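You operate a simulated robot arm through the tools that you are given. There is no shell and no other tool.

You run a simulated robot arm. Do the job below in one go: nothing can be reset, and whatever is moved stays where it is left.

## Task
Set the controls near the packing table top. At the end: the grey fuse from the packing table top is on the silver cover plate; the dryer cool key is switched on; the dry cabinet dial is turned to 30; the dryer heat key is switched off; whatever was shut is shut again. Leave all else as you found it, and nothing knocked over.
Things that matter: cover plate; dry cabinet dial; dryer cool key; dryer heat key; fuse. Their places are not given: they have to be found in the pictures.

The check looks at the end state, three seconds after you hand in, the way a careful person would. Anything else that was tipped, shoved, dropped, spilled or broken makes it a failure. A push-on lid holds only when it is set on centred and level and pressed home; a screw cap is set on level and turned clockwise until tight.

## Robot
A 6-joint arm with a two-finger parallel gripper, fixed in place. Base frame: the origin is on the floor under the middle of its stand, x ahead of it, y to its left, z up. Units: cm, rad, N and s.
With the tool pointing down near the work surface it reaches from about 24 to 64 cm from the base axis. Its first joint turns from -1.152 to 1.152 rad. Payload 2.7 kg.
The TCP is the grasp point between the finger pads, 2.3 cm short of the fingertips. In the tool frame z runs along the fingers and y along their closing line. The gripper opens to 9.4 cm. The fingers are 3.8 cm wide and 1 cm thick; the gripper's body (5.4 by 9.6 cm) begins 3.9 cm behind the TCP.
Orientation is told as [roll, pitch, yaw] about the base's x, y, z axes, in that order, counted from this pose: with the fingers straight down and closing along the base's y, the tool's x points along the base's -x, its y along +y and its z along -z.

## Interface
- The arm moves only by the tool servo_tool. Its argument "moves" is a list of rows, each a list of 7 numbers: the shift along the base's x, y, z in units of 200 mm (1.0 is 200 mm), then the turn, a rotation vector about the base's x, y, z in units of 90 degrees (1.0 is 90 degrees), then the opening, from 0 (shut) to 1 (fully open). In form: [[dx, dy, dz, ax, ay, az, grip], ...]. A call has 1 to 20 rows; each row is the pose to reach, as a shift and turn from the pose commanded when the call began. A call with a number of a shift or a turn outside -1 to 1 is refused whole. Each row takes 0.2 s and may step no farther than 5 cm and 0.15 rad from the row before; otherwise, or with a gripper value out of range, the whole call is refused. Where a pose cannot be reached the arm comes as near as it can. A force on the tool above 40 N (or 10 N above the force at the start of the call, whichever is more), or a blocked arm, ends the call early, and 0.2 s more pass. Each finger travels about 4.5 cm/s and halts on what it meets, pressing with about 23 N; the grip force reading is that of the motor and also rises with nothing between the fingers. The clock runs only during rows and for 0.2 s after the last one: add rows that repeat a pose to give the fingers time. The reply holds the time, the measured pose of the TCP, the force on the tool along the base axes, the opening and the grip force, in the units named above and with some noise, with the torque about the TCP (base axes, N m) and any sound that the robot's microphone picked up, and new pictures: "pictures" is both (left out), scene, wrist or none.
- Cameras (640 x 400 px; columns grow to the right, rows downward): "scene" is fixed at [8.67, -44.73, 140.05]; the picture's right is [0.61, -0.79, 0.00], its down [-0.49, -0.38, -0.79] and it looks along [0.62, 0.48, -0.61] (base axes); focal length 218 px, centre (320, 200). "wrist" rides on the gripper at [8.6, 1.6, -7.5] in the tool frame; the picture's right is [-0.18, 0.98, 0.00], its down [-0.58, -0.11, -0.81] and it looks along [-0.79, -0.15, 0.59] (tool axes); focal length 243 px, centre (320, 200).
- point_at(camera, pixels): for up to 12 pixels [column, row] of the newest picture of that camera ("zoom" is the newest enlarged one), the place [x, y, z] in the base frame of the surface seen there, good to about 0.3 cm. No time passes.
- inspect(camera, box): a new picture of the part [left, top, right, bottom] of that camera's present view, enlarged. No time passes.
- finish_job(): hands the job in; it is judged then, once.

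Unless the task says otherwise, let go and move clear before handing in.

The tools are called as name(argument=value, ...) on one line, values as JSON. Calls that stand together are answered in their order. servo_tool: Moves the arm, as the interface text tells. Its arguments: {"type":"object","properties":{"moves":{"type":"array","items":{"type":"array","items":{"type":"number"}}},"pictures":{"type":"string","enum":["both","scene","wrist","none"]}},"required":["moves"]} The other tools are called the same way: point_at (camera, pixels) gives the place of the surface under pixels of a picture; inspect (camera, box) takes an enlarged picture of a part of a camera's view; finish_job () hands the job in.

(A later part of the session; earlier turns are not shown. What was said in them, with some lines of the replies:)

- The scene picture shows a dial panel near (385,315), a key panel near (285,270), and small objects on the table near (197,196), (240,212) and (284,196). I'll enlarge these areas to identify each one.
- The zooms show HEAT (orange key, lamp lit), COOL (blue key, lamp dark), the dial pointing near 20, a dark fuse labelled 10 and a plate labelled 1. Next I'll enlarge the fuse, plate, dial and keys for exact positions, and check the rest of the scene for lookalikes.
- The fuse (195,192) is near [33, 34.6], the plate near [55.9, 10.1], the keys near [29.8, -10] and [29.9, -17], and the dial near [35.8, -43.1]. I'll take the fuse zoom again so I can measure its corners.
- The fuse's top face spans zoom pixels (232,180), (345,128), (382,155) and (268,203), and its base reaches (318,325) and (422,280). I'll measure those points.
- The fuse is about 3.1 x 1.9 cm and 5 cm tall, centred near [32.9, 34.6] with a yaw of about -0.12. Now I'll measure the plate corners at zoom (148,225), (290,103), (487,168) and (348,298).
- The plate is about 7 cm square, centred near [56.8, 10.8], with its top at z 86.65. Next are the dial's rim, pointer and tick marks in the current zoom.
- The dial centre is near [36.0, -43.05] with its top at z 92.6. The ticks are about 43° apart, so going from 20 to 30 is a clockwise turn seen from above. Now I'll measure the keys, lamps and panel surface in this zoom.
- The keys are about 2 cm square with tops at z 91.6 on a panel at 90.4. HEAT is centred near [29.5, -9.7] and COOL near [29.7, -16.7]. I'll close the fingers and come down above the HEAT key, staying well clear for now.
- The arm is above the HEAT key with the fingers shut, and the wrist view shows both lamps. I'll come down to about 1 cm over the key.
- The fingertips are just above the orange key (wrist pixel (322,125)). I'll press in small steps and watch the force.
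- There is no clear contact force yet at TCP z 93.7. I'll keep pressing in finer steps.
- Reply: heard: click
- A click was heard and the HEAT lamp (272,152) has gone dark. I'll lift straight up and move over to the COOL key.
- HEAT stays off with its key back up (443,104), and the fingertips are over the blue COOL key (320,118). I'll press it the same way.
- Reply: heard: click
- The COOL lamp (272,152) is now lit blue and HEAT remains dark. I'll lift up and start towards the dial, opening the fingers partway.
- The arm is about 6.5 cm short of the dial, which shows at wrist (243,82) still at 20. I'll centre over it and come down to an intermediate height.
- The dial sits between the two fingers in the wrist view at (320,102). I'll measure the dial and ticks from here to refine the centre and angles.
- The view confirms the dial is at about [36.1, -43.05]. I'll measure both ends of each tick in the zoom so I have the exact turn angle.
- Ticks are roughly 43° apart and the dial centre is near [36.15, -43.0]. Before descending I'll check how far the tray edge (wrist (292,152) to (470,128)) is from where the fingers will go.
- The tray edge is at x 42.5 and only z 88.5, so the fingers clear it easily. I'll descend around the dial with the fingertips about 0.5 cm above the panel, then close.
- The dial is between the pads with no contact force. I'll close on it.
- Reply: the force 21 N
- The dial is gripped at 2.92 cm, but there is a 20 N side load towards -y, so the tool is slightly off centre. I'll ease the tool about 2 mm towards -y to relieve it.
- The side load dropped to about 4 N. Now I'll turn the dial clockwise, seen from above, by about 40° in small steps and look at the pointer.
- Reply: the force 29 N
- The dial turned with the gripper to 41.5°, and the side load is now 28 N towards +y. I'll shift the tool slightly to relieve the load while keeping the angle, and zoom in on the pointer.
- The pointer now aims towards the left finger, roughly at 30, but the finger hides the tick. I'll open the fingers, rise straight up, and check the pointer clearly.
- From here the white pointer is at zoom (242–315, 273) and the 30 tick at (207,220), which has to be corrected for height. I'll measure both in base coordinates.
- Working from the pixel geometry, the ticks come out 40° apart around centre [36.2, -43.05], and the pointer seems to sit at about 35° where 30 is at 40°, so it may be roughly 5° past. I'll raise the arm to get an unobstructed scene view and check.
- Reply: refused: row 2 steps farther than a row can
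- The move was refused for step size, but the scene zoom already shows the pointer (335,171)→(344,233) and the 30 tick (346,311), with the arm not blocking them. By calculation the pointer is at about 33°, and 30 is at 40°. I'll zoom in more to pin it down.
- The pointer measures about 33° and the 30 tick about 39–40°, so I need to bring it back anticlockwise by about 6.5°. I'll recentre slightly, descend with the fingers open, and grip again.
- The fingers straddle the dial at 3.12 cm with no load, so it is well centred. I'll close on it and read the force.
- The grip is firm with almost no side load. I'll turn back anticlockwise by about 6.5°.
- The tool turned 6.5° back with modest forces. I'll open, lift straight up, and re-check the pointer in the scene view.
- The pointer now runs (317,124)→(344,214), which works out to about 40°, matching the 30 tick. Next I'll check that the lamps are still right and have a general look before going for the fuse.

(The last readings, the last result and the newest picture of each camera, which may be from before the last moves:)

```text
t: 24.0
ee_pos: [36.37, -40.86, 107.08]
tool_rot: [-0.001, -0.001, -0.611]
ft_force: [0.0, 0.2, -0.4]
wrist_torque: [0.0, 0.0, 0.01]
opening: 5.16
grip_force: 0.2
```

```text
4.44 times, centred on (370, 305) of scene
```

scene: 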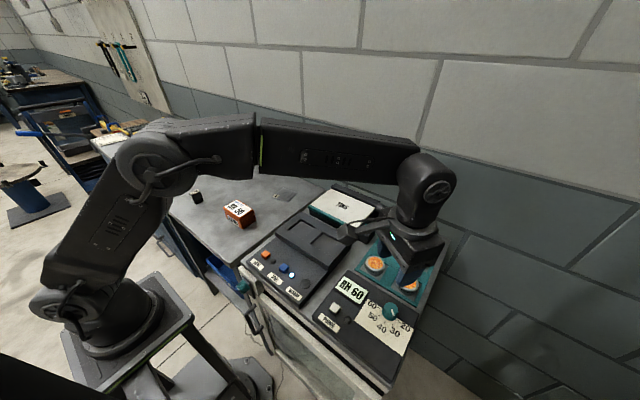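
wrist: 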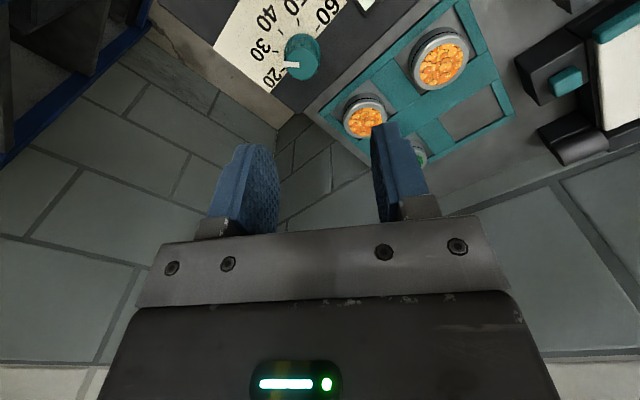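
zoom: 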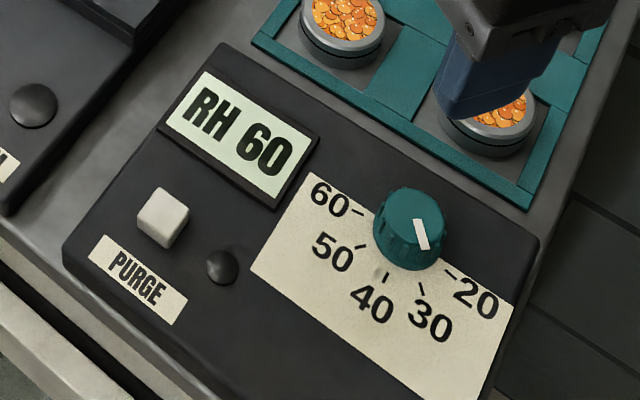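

HEAT is off, COOL is lit, WARM has gone out by itself as the dryer cooled, and the dial reads 30. Now I'll carry the arm at a safe height across towards the fuse, turning the wrist back as I go.

servo_tool(moves=[[0, 0.1, 0.1, 0, 0, 0.06, 0.55], [0, 0.3, 0.15, 0, 0, 0.13, 0.55], [-0.02, 0.5, 0.15, 0, 0, 0.2, 0.55], [-0.04, 0.72, 0.15, 0, 0, 0.26, 0.55], [-0.04, 0.94, 0.15, 0, 0, 0.3126, 0.55], [-0.04, 1.0, 0.15, 0, 0, 0.3126, 0.55]], pictures="none")

servo_tool(moves=[[0, 0.22, 0, 0, 0, 0, 0.55], [0, 0.44, 0, 0, 0, 0, 0.55], [-0.02, 0.66, 0, 0, 0, 0, 0.55], [-0.04, 0.88, 0, 0, 0, 0, 0.55], [-0.04, 1.0, 0, 0, 0, 0, 0.55]], pictures="none")

servo_tool(moves=[[0, 0.22, 0, 0, 0, 0, 0.55], [0, 0.44, 0, 0, 0, 0, 0.55], [0, 0.66, 0, 0, 0, 0, 0.55], [0, 0.88, 0, 0, 0, 0, 0.55], [0, 1.0, 0, 0, 0, 0, 0.55]], pictures="both")

```text
t: 25.4
ee_pos: [35.84, -20.79, 110.04]
tool_rot: [-0.001, -0.001, -0.119]
ft_force: [0.3, -0.2, -0.3]
wrist_torque: [0.03, 0.02, 0.0]
opening: 5.17
grip_force: 0.0
```

```text
t: 26.6
ee_pos: [35.03, -0.97, 109.96]
tool_rot: [-0.002, -0.001, -0.121]
ft_force: [0.0, -0.8, 0.0]
wrist_torque: [0.0, 0.0, 0.01]
opening: 5.15
grip_force: 0.1
```

```text
t: 27.8
ee_pos: [34.77, 19.02, 110.27]
tool_rot: [-0.002, -0.001, -0.121]
ft_force: [0.7, 0.5, 0.4]
wrist_torque: [-0.01, -0.02, -0.02]
opening: 5.16
grip_force: 0.0
```

scene: 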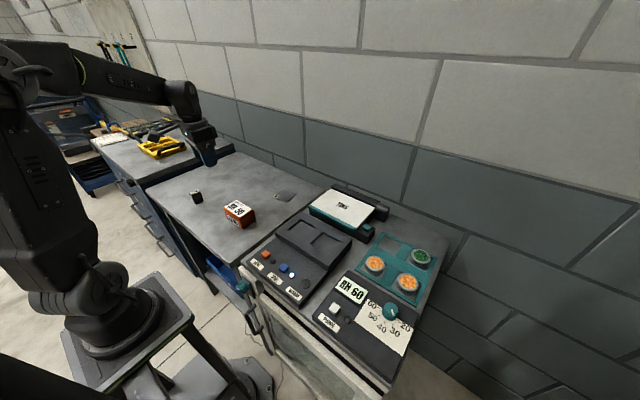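
wrist: 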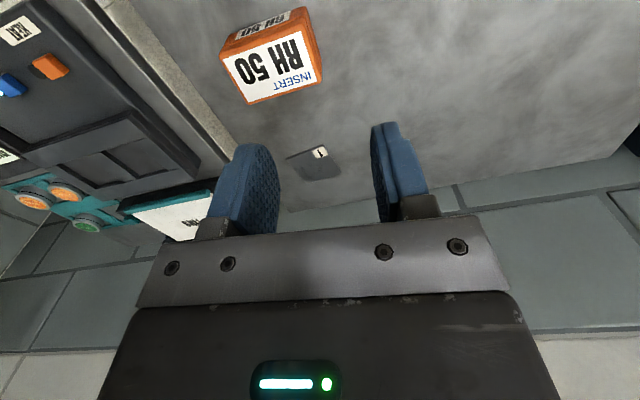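

The arm is at [34.8, 19.0, 110] with the yaw already matching the fuse. I'll move above the fuse at a safe height and look.

servo_tool(moves=[[-0.025, 0.2, 0, 0, 0, 0, 0.55], [-0.05, 0.4, -0.05, 0, 0, 0, 0.55], [-0.075, 0.6, -0.15, 0, 0, 0, 0.55], [-0.0975, 0.78, -0.25, 0, 0, 0, 0.55], [-0.0975, 0.78, -0.4, 0, 0, 0, 0.55], [-0.0975, 0.78, -0.4, 0, 0, 0, 0.55]], pictures="both")

```text
t: 29.2
ee_pos: [32.89, 34.61, 102.23]
tool_rot: [-0.002, -0.003, -0.121]
ft_force: [0.5, 0.0, -1.3]
wrist_torque: [-0.02, 0.01, -0.01]
opening: 5.14
grip_force: 0.0
```

scene: 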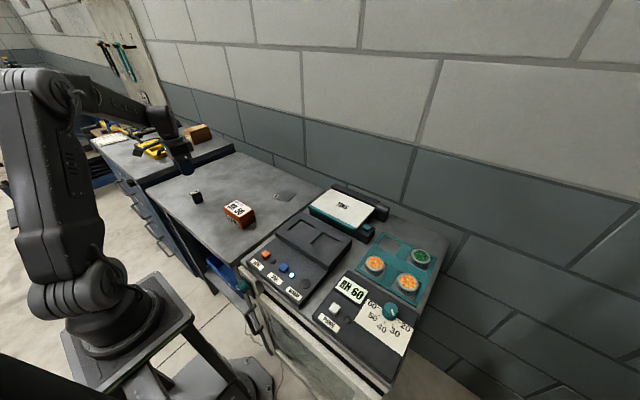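
wrist: 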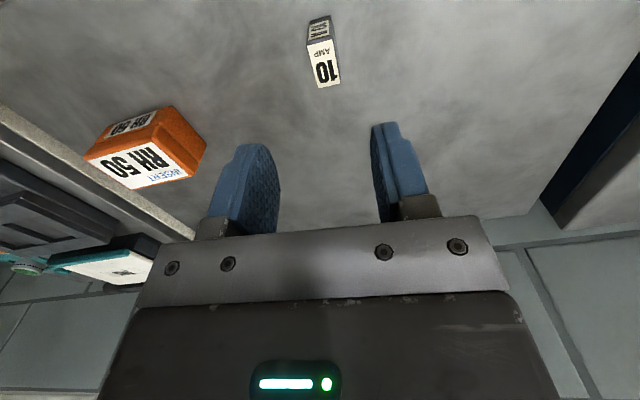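

inspect(camera="wrist", box=[280, 5, 370, 105])

point_at(camera="wrist", pixels=[[308, 45], [333, 42], [340, 84], [319, 87], [325, 65], [310, 22], [330, 18], [320, 30]])

```text
4.00 times, centred on (325, 55) of wrist
```

zoom: 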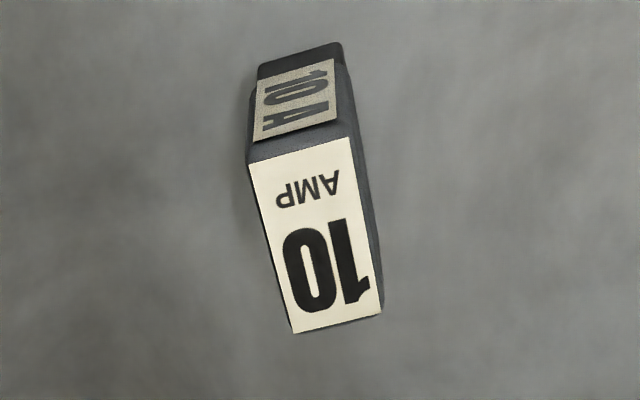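

```text
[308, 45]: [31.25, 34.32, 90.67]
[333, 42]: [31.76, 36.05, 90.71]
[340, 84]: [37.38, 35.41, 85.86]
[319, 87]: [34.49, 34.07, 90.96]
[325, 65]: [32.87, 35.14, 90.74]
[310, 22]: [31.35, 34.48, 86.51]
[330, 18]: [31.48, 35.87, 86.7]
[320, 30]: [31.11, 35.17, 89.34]
```

The label corners in the zoom put the fuse centre at [32.87, 34.97] with a yaw of about -0.06, so my aim was about 0.35 cm off in y. I'll correct that and come down to just above the fuse.

servo_tool(moves=[[0, 0.018, -0.1, 0, 0, 0.037, 0.55], [0, 0.018, -0.25, 0, 0, 0.037, 0.55], [0, 0.018, -0.34, 0, 0, 0.037, 0.55], [0, 0.018, -0.34, 0, 0, 0.037, 0.55]], pictures="both")

inspect(camera="wrist", box=[220, 40, 420, 190])

```text
t: 30.2
ee_pos: [32.9, 35.08, 95.2]
tool_rot: [-0.001, -0.002, -0.062]
ft_force: [-0.3, -0.3, -0.2]
wrist_torque: [-0.01, 0.0, 0.01]
opening: 5.21
grip_force: 0.0
```

scene: 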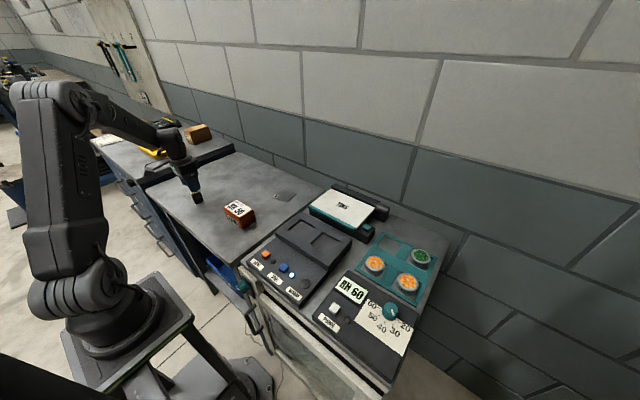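
wrist: 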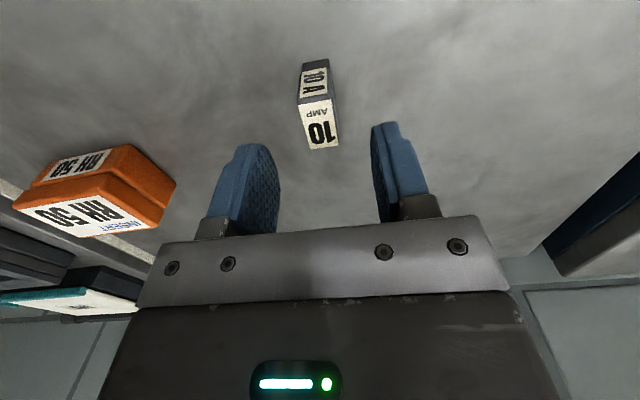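

```text
2.67 times, centred on (320, 115) of wrist
```

zoom: 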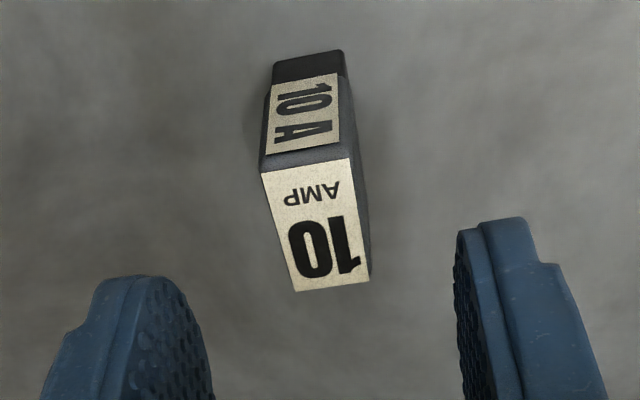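

The fuse is square to the fingers, with its centre at [32.98, 34.93]. I'll descend to TCP z 90 around its upper body with the fingers still open.

servo_tool(moves=[[0.003, -0.003, -0.1, 0, 0, 0, 0.55], [0.003, -0.003, -0.2, 0, 0, 0, 0.55], [0.003, -0.003, -0.265, 0, 0, 0, 0.55], [0.003, -0.003, -0.265, 0, 0, 0, 0.55]], pictures="wrist")

```text
t: 31.2
ee_pos: [32.94, 34.97, 90.02]
tool_rot: [-0.001, -0.002, -0.063]
ft_force: [-0.2, 0.1, -0.3]
wrist_torque: [-0.04, 0.03, 0.02]
opening: 5.16
grip_force: 0.1
```

wrist: 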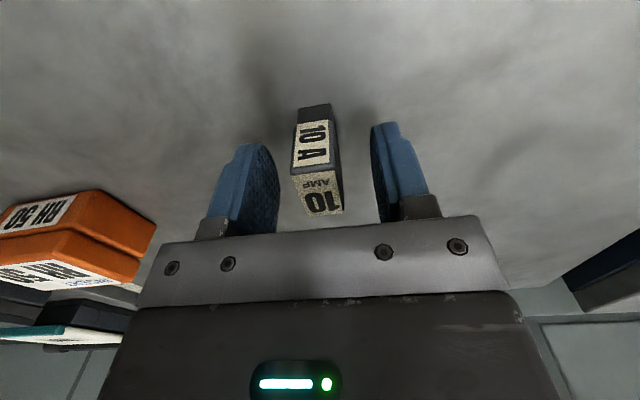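

The fuse is between the pads at wrist (318,160), slightly to the left of centre. I'll shift 1 mm towards -y and close on it gradually.

servo_tool(moves=[[0, -0.005, 0, 0, 0, 0, 0.4], [0, -0.005, 0, 0, 0, 0, 0.3], [0, -0.005, 0, 0, 0, 0, 0.24], [0, -0.005, 0, 0, 0, 0, 0.18], [0, -0.005, 0, 0, 0, 0, 0.12], [0, -0.005, 0, 0, 0, 0, 0.12]], pictures="wrist")

```text
t: 32.6
ee_pos: [32.93, 34.91, 90.23]
tool_rot: [-0.002, -0.002, -0.06]
ft_force: [0.8, -0.3, -0.7]
wrist_torque: [-0.04, -0.01, 0.02]
opening: 1.92
grip_force: 23.3
```

wrist: 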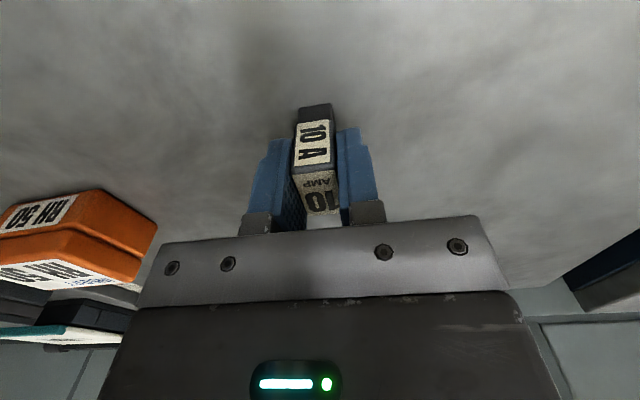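

The fuse is held at a width of 1.92 cm. I'll lift it straight up 12 cm and look.

servo_tool(moves=[[0, 0, 0.05, 0, 0, 0, 0.12], [0, 0, 0.15, 0, 0, 0, 0.12], [0, 0, 0.3, 0, 0, 0, 0.12], [0, 0, 0.45, 0, 0, 0, 0.12], [0, 0, 0.6, 0, 0, 0, 0.12], [0, 0, 0.6, 0, 0, 0, 0.12]], pictures="both")

```text
t: 34.0
ee_pos: [33.05, 34.68, 102.06]
tool_rot: [-0.002, -0.002, -0.059]
ft_force: [0.1, 0.4, 0.3]
wrist_torque: [0.0, -0.01, -0.02]
opening: 1.92
grip_force: 22.8
```

scene: 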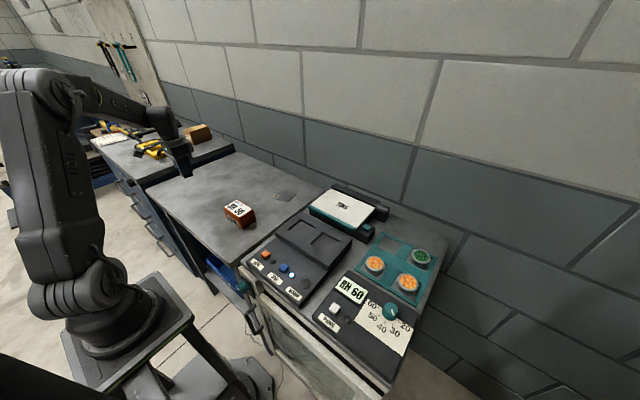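
wrist: 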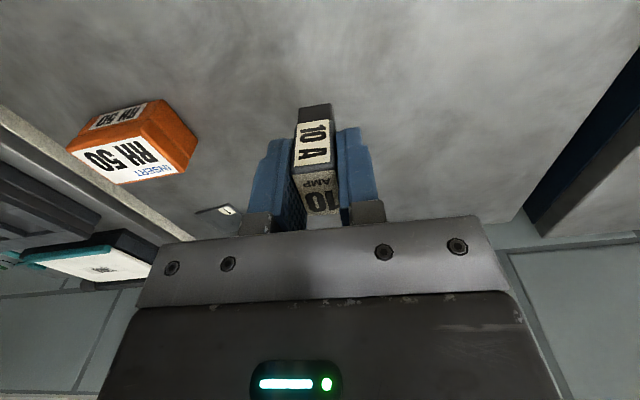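

The fuse came up cleanly. I'll carry it at this height over to the plate.

servo_tool(moves=[[0.1, -0.1, 0, 0, 0, 0, 0.12], [0.25, -0.25, 0, 0, 0, 0, 0.12], [0.4, -0.4, 0, 0, 0, 0, 0.12], [0.55, -0.55, 0, 0, 0, 0, 0.12], [0.7, -0.7, 0, 0, 0, 0, 0.12], [0.7, -0.7, 0, 0, 0, 0, 0.12]], pictures="none")

servo_tool(moves=[[0.13, -0.13, 0, 0, 0, 0, 0.12], [0.27, -0.28, 0, 0, 0, 0, 0.12], [0.4, -0.41, 0, 0, 0, 0, 0.12], [0.492, -0.5, 0, 0, 0, 0, 0.12], [0.492, -0.5, 0, 0, 0, 0, 0.12]], pictures="both")

```text
t: 35.4
ee_pos: [46.77, 20.86, 102.47]
tool_rot: [-0.001, -0.001, -0.061]
ft_force: [-0.7, 0.3, -0.8]
wrist_torque: [-0.01, -0.01, -0.03]
opening: 1.9
grip_force: 23.5
```

```text
t: 36.6
ee_pos: [56.78, 10.64, 102.0]
tool_rot: [-0.003, -0.001, -0.062]
ft_force: [-0.7, 0.0, -0.8]
wrist_torque: [-0.01, 0.01, -0.02]
opening: 1.9
grip_force: 22.2
```

scene: 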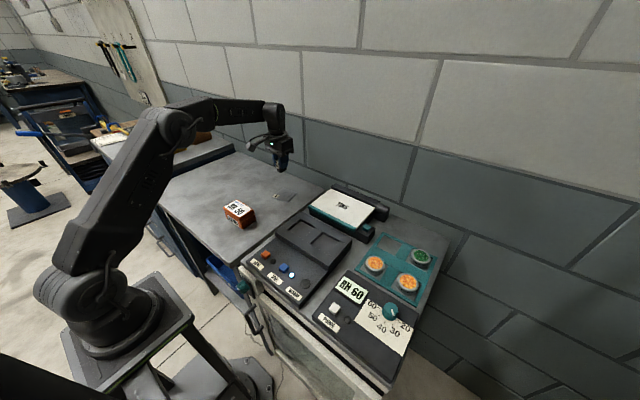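
wrist: 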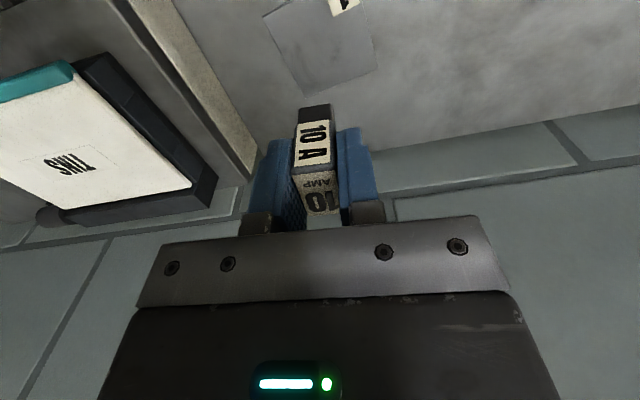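

The fuse is over the plate, and the plate's corners show in the wrist view near (264,13), (297,94) and (378,68). I'll zoom to confirm the plate's centre before lowering.

inspect(camera="wrist", box=[240, 0, 400, 110])

point_at(camera="wrist", pixels=[[268, 15], [297, 91], [374, 67], [320, 50], [350, 30], [315, 108], [332, 108], [345, 5]])

```text
3.64 times, centred on (320, 55) of wrist
```

zoom: 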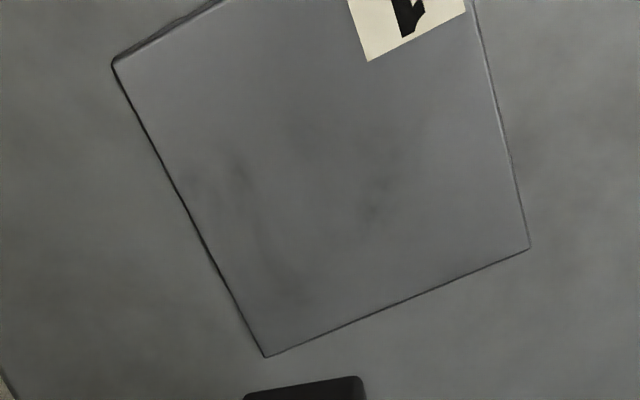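

```text
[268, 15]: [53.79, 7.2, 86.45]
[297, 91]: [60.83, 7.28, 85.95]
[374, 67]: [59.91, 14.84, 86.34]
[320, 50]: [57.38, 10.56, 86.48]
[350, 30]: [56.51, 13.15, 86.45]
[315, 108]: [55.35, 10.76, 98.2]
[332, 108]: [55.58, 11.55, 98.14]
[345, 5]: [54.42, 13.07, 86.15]
```

The plate centre works out at about [56.9, 10.95], so I need only a 1–2 mm correction. I'll lower the fuse to just above the plate.

servo_tool(moves=[[0.005, 0.007, -0.1, 0, 0, 0, 0.12], [0.005, 0.007, -0.25, 0, 0, 0, 0.12], [0.005, 0.007, -0.4, 0, 0, 0, 0.12], [0.005, 0.007, -0.5, 0, 0, 0, 0.12], [0.005, 0.007, -0.53, 0, 0, 0, 0.12], [0.005, 0.007, -0.53, 0, 0, 0, 0.12]], pictures="both")

inspect(camera="wrist", box=[220, 60, 420, 220])

inspect(camera="scene", box=[255, 170, 315, 215])

```text
t: 38.0
ee_pos: [56.92, 11.08, 91.61]
tool_rot: [-0.001, -0.002, -0.06]
ft_force: [0.0, -0.9, -1.0]
wrist_torque: [0.01, -0.02, -0.03]
opening: 1.95
grip_force: 23.2
```

scene: 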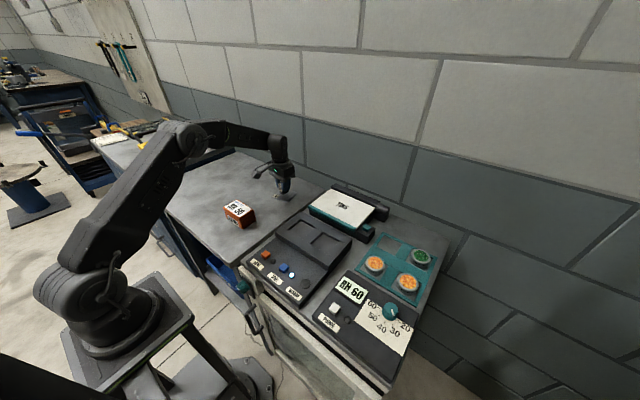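
wrist: 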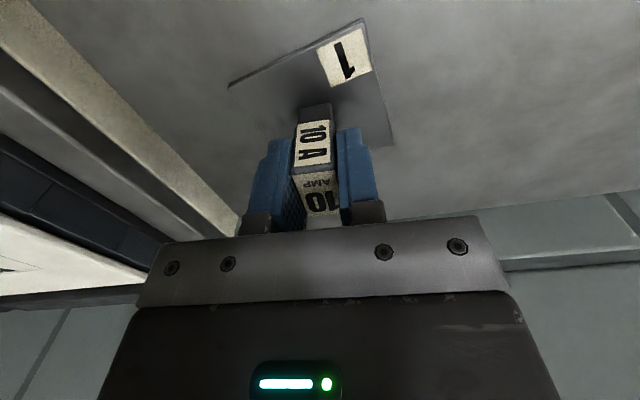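

```text
2.50 times, centred on (320, 140) of wrist
```

zoom: 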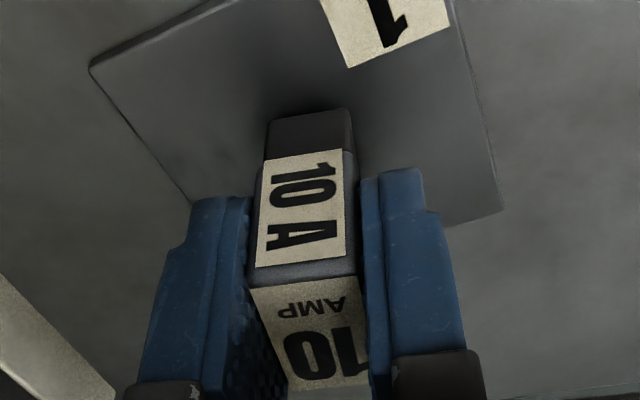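

```text
8.89 times, centred on (285, 192) of scene
```

zoom: 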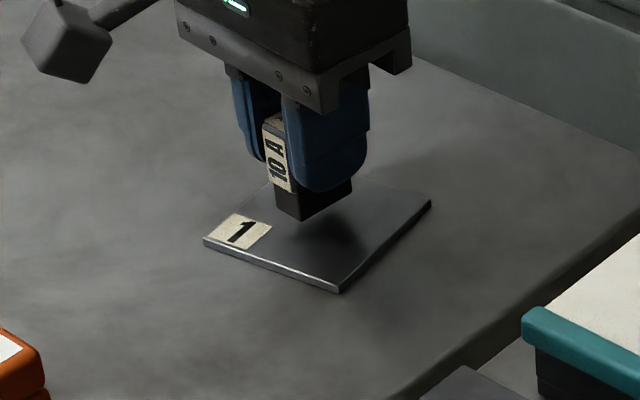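

The fuse is above the plate's middle in both views, with a small gap. I'll lower it in fine steps until it touches.

servo_tool(moves=[[0, 0, -0.015, 0, 0, 0, 0.12], [0, 0, -0.025, 0, 0, 0, 0.12], [0, 0, -0.032, 0, 0, 0, 0.12], [0, 0, -0.036, 0, 0, 0, 0.12], [0, 0, -0.036, 0, 0, 0, 0.12]], pictures="none")

inspect(camera="scene", box=[270, 180, 300, 210])

```text
t: 39.2
ee_pos: [56.83, 11.24, 90.89]
tool_rot: [-0.003, -0.001, -0.06]
ft_force: [-0.1, 0.1, 0.1]
wrist_torque: [0.0, -0.03, 0.03]
opening: 1.92
grip_force: 23.2
```

```text
13.33 times, centred on (285, 195) of scene
```

zoom: 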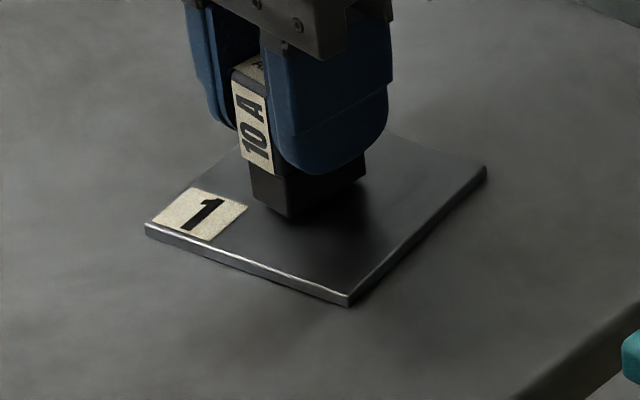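

There is no contact force yet at z 90.9, and a slight gap remains. I'll lower another 2–3 mm in fine steps.

servo_tool(moves=[[0, 0, -0.004, 0, 0, 0, 0.12], [0, 0, -0.008, 0, 0, 0, 0.12], [0, 0, -0.008, 0, 0, 0, 0.12]], pictures="none")

```text
t: 40.0
ee_pos: [56.71, 11.12, 90.69]
tool_rot: [-0.001, -0.002, -0.061]
ft_force: [-0.4, -1.0, -0.4]
wrist_torque: [0.0, 0.04, -0.02]
opening: 1.93
grip_force: 23.0
```

servo_tool(moves=[[0, 0, -0.004, 0, 0, 0, 0.12], [0, 0, -0.008, 0, 0, 0, 0.12], [0, 0, -0.008, 0, 0, 0, 0.12]], pictures="none")

inspect(camera="scene", box=[270, 180, 300, 210])

```text
t: 40.8
ee_pos: [56.98, 11.05, 90.57]
tool_rot: [-0.002, -0.002, -0.061]
ft_force: [-1.6, 0.4, 3.6]
wrist_torque: [0.07, 0.06, -0.01]
opening: 1.91
grip_force: 22.7
```

```text
13.33 times, centred on (285, 195) of scene
```

zoom: 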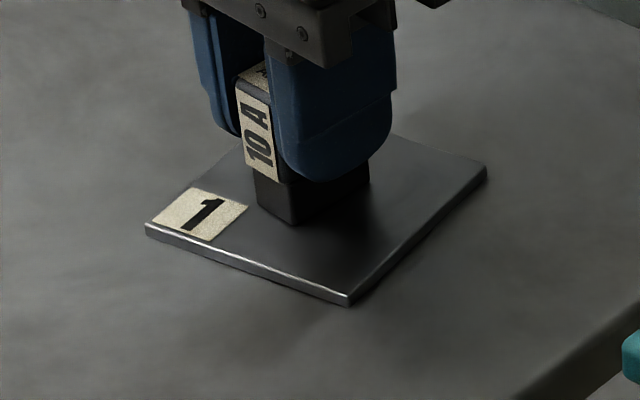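

Contact is made: about 3.6 N upward, and the fuse base is sitting on the plate at (300,215). I'll open the fingers and hold still for a moment.

servo_tool(moves=[[0, 0, 0, 0, 0, 0, 0.22], [0, 0, 0, 0, 0, 0, 0.3], [0, 0, 0, 0, 0, 0, 0.4], [0, 0, 0, 0, 0, 0, 0.5], [0, 0, 0, 0, 0, 0, 0.5]], pictures="wrist")

inspect(camera="scene", box=[270, 180, 300, 210])

```text
t: 42.0
ee_pos: [56.89, 11.01, 90.58]
tool_rot: [-0.002, -0.002, -0.061]
ft_force: [0.6, 0.3, 0.1]
wrist_torque: [-0.01, 0.0, 0.01]
opening: 4.7
grip_force: 0.0
```

wrist: 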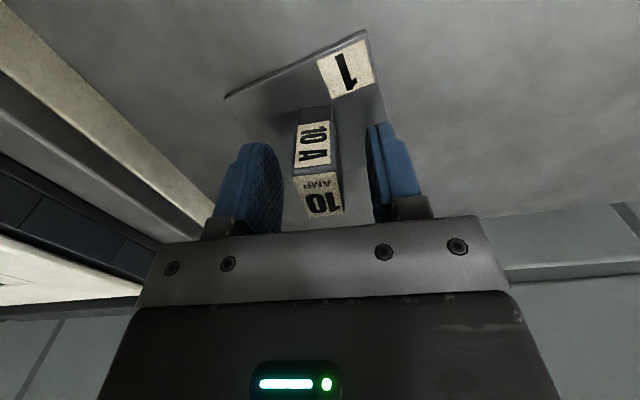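

```text
13.33 times, centred on (285, 195) of scene
```

zoom: 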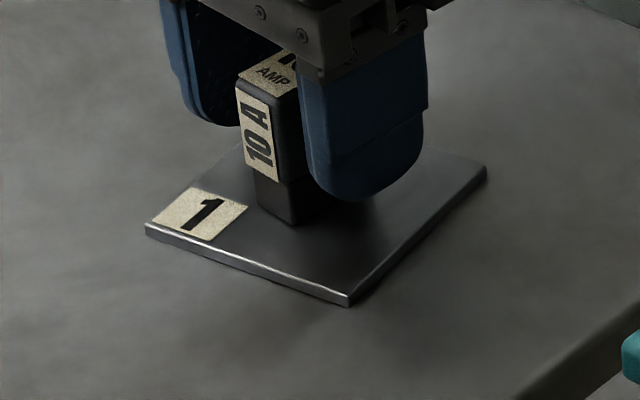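

The fuse stands upright on the plate with the fingers clear on both sides. I'll rise straight up and then back away.

servo_tool(moves=[[0, 0, 0.05, 0, 0, 0, 0.5], [0, 0, 0.15, 0, 0, 0, 0.5], [0, 0, 0.3, 0, 0, 0, 0.5], [0, 0, 0.5, 0, 0, 0, 0.5], [0, 0, 0.7, 0, 0, 0, 0.5], [-0.15, 0, 0.85, 0, 0, 0, 0.5], [-0.35, 0, 0.9, 0, 0, 0, 0.5], [-0.55, 0, 0.95, 0, 0, 0, 0.5], [-0.75, 0, 0.95, 0, 0, 0, 0.5], [-0.75, 0, 0.95, 0, 0, 0, 0.5]], pictures="both")

inspect(camera="scene", box=[265, 175, 305, 210])

inspect(camera="scene", box=[230, 220, 350, 310])

inspect(camera="scene", box=[380, 300, 404, 330])

inspect(camera="scene", box=[140, 140, 460, 380])

```text
t: 44.2
ee_pos: [41.6, 11.07, 109.62]
tool_rot: [-0.002, -0.001, -0.062]
ft_force: [0.2, -0.1, 0.3]
wrist_torque: [0.01, 0.01, -0.04]
opening: 4.69
grip_force: 0.0
```

scene: 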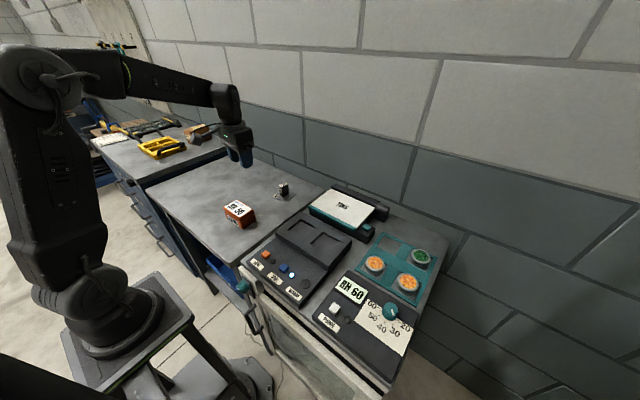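
wrist: 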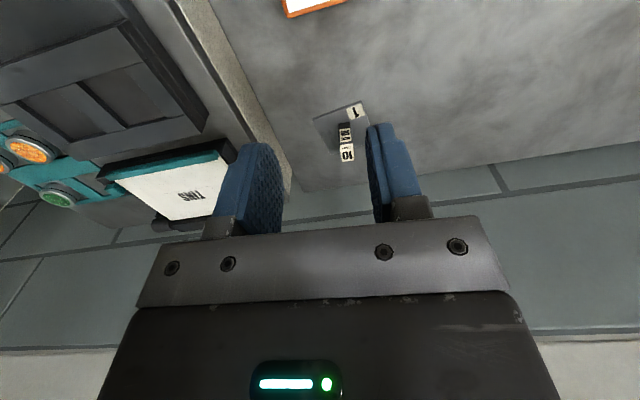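

```text
11.43 times, centred on (285, 192) of scene
```

zoom: 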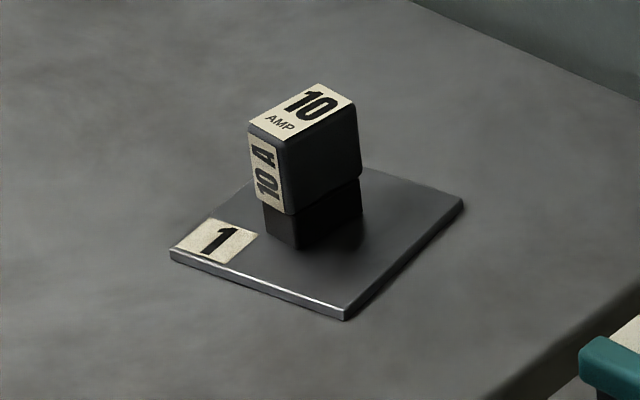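

```text
4.44 times, centred on (290, 265) of scene
```

zoom: 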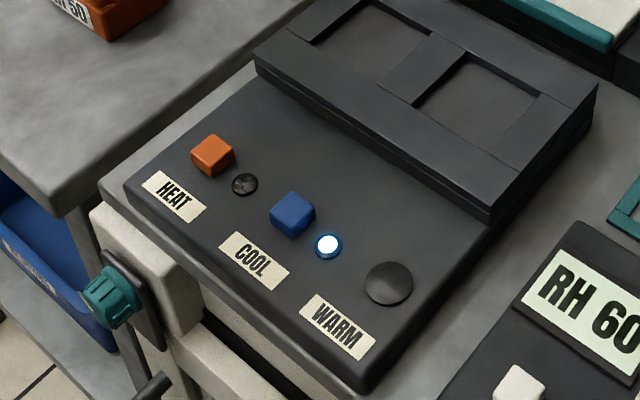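

```text
13.33 times, centred on (392, 315) of scene
```

zoom: 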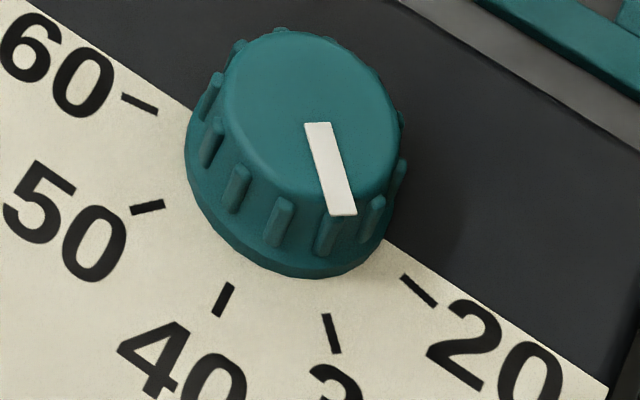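

```text
1.67 times, centred on (300, 260) of scene
```

zoom: 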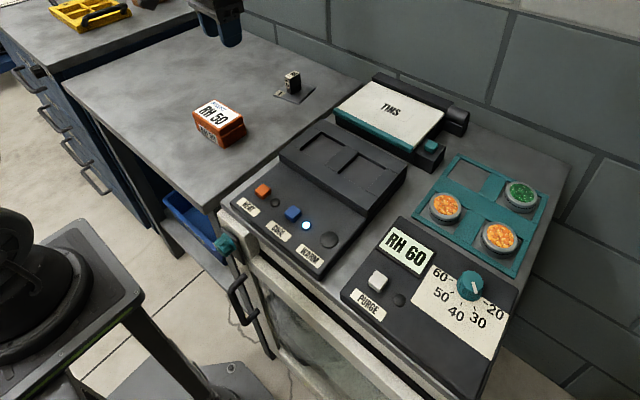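

The last pictures show each part done:
- **Fuse:** it stands upright in the middle of the plate.
- **Keys:** HEAT is dark and COOL is lit.
- **Dial:** the pointer lines up with the 30 tick.

Everything else is where it was, nothing was opened, and the arm is clear with its fingers empty, so I'm handing in.

finish_job()

```text
The job is handed in.
```

The job is handed in. The last pictures before I handed it in showed everything as asked:

- **Fuse:** the grey 10 A fuse stands upright in the middle of the silver cover plate.
- **Dryer heat key:** switched off. It clicked when pressed and its lamp is dark.
- **Dryer cool key:** switched on. It clicked when pressed and its lamp is lit.
- **Dry cabinet dial:** the pointer lines up with the 30 mark. The first turn went about 6° too far, so I gripped it again and turned it back.
- **Everything else:** nothing was opened, so there was nothing to shut again. I saw nothing else moved or knocked over.

The dryer's WARM lamp went out by itself after the heat was switched off. The cabinet's display still reads RH 60.
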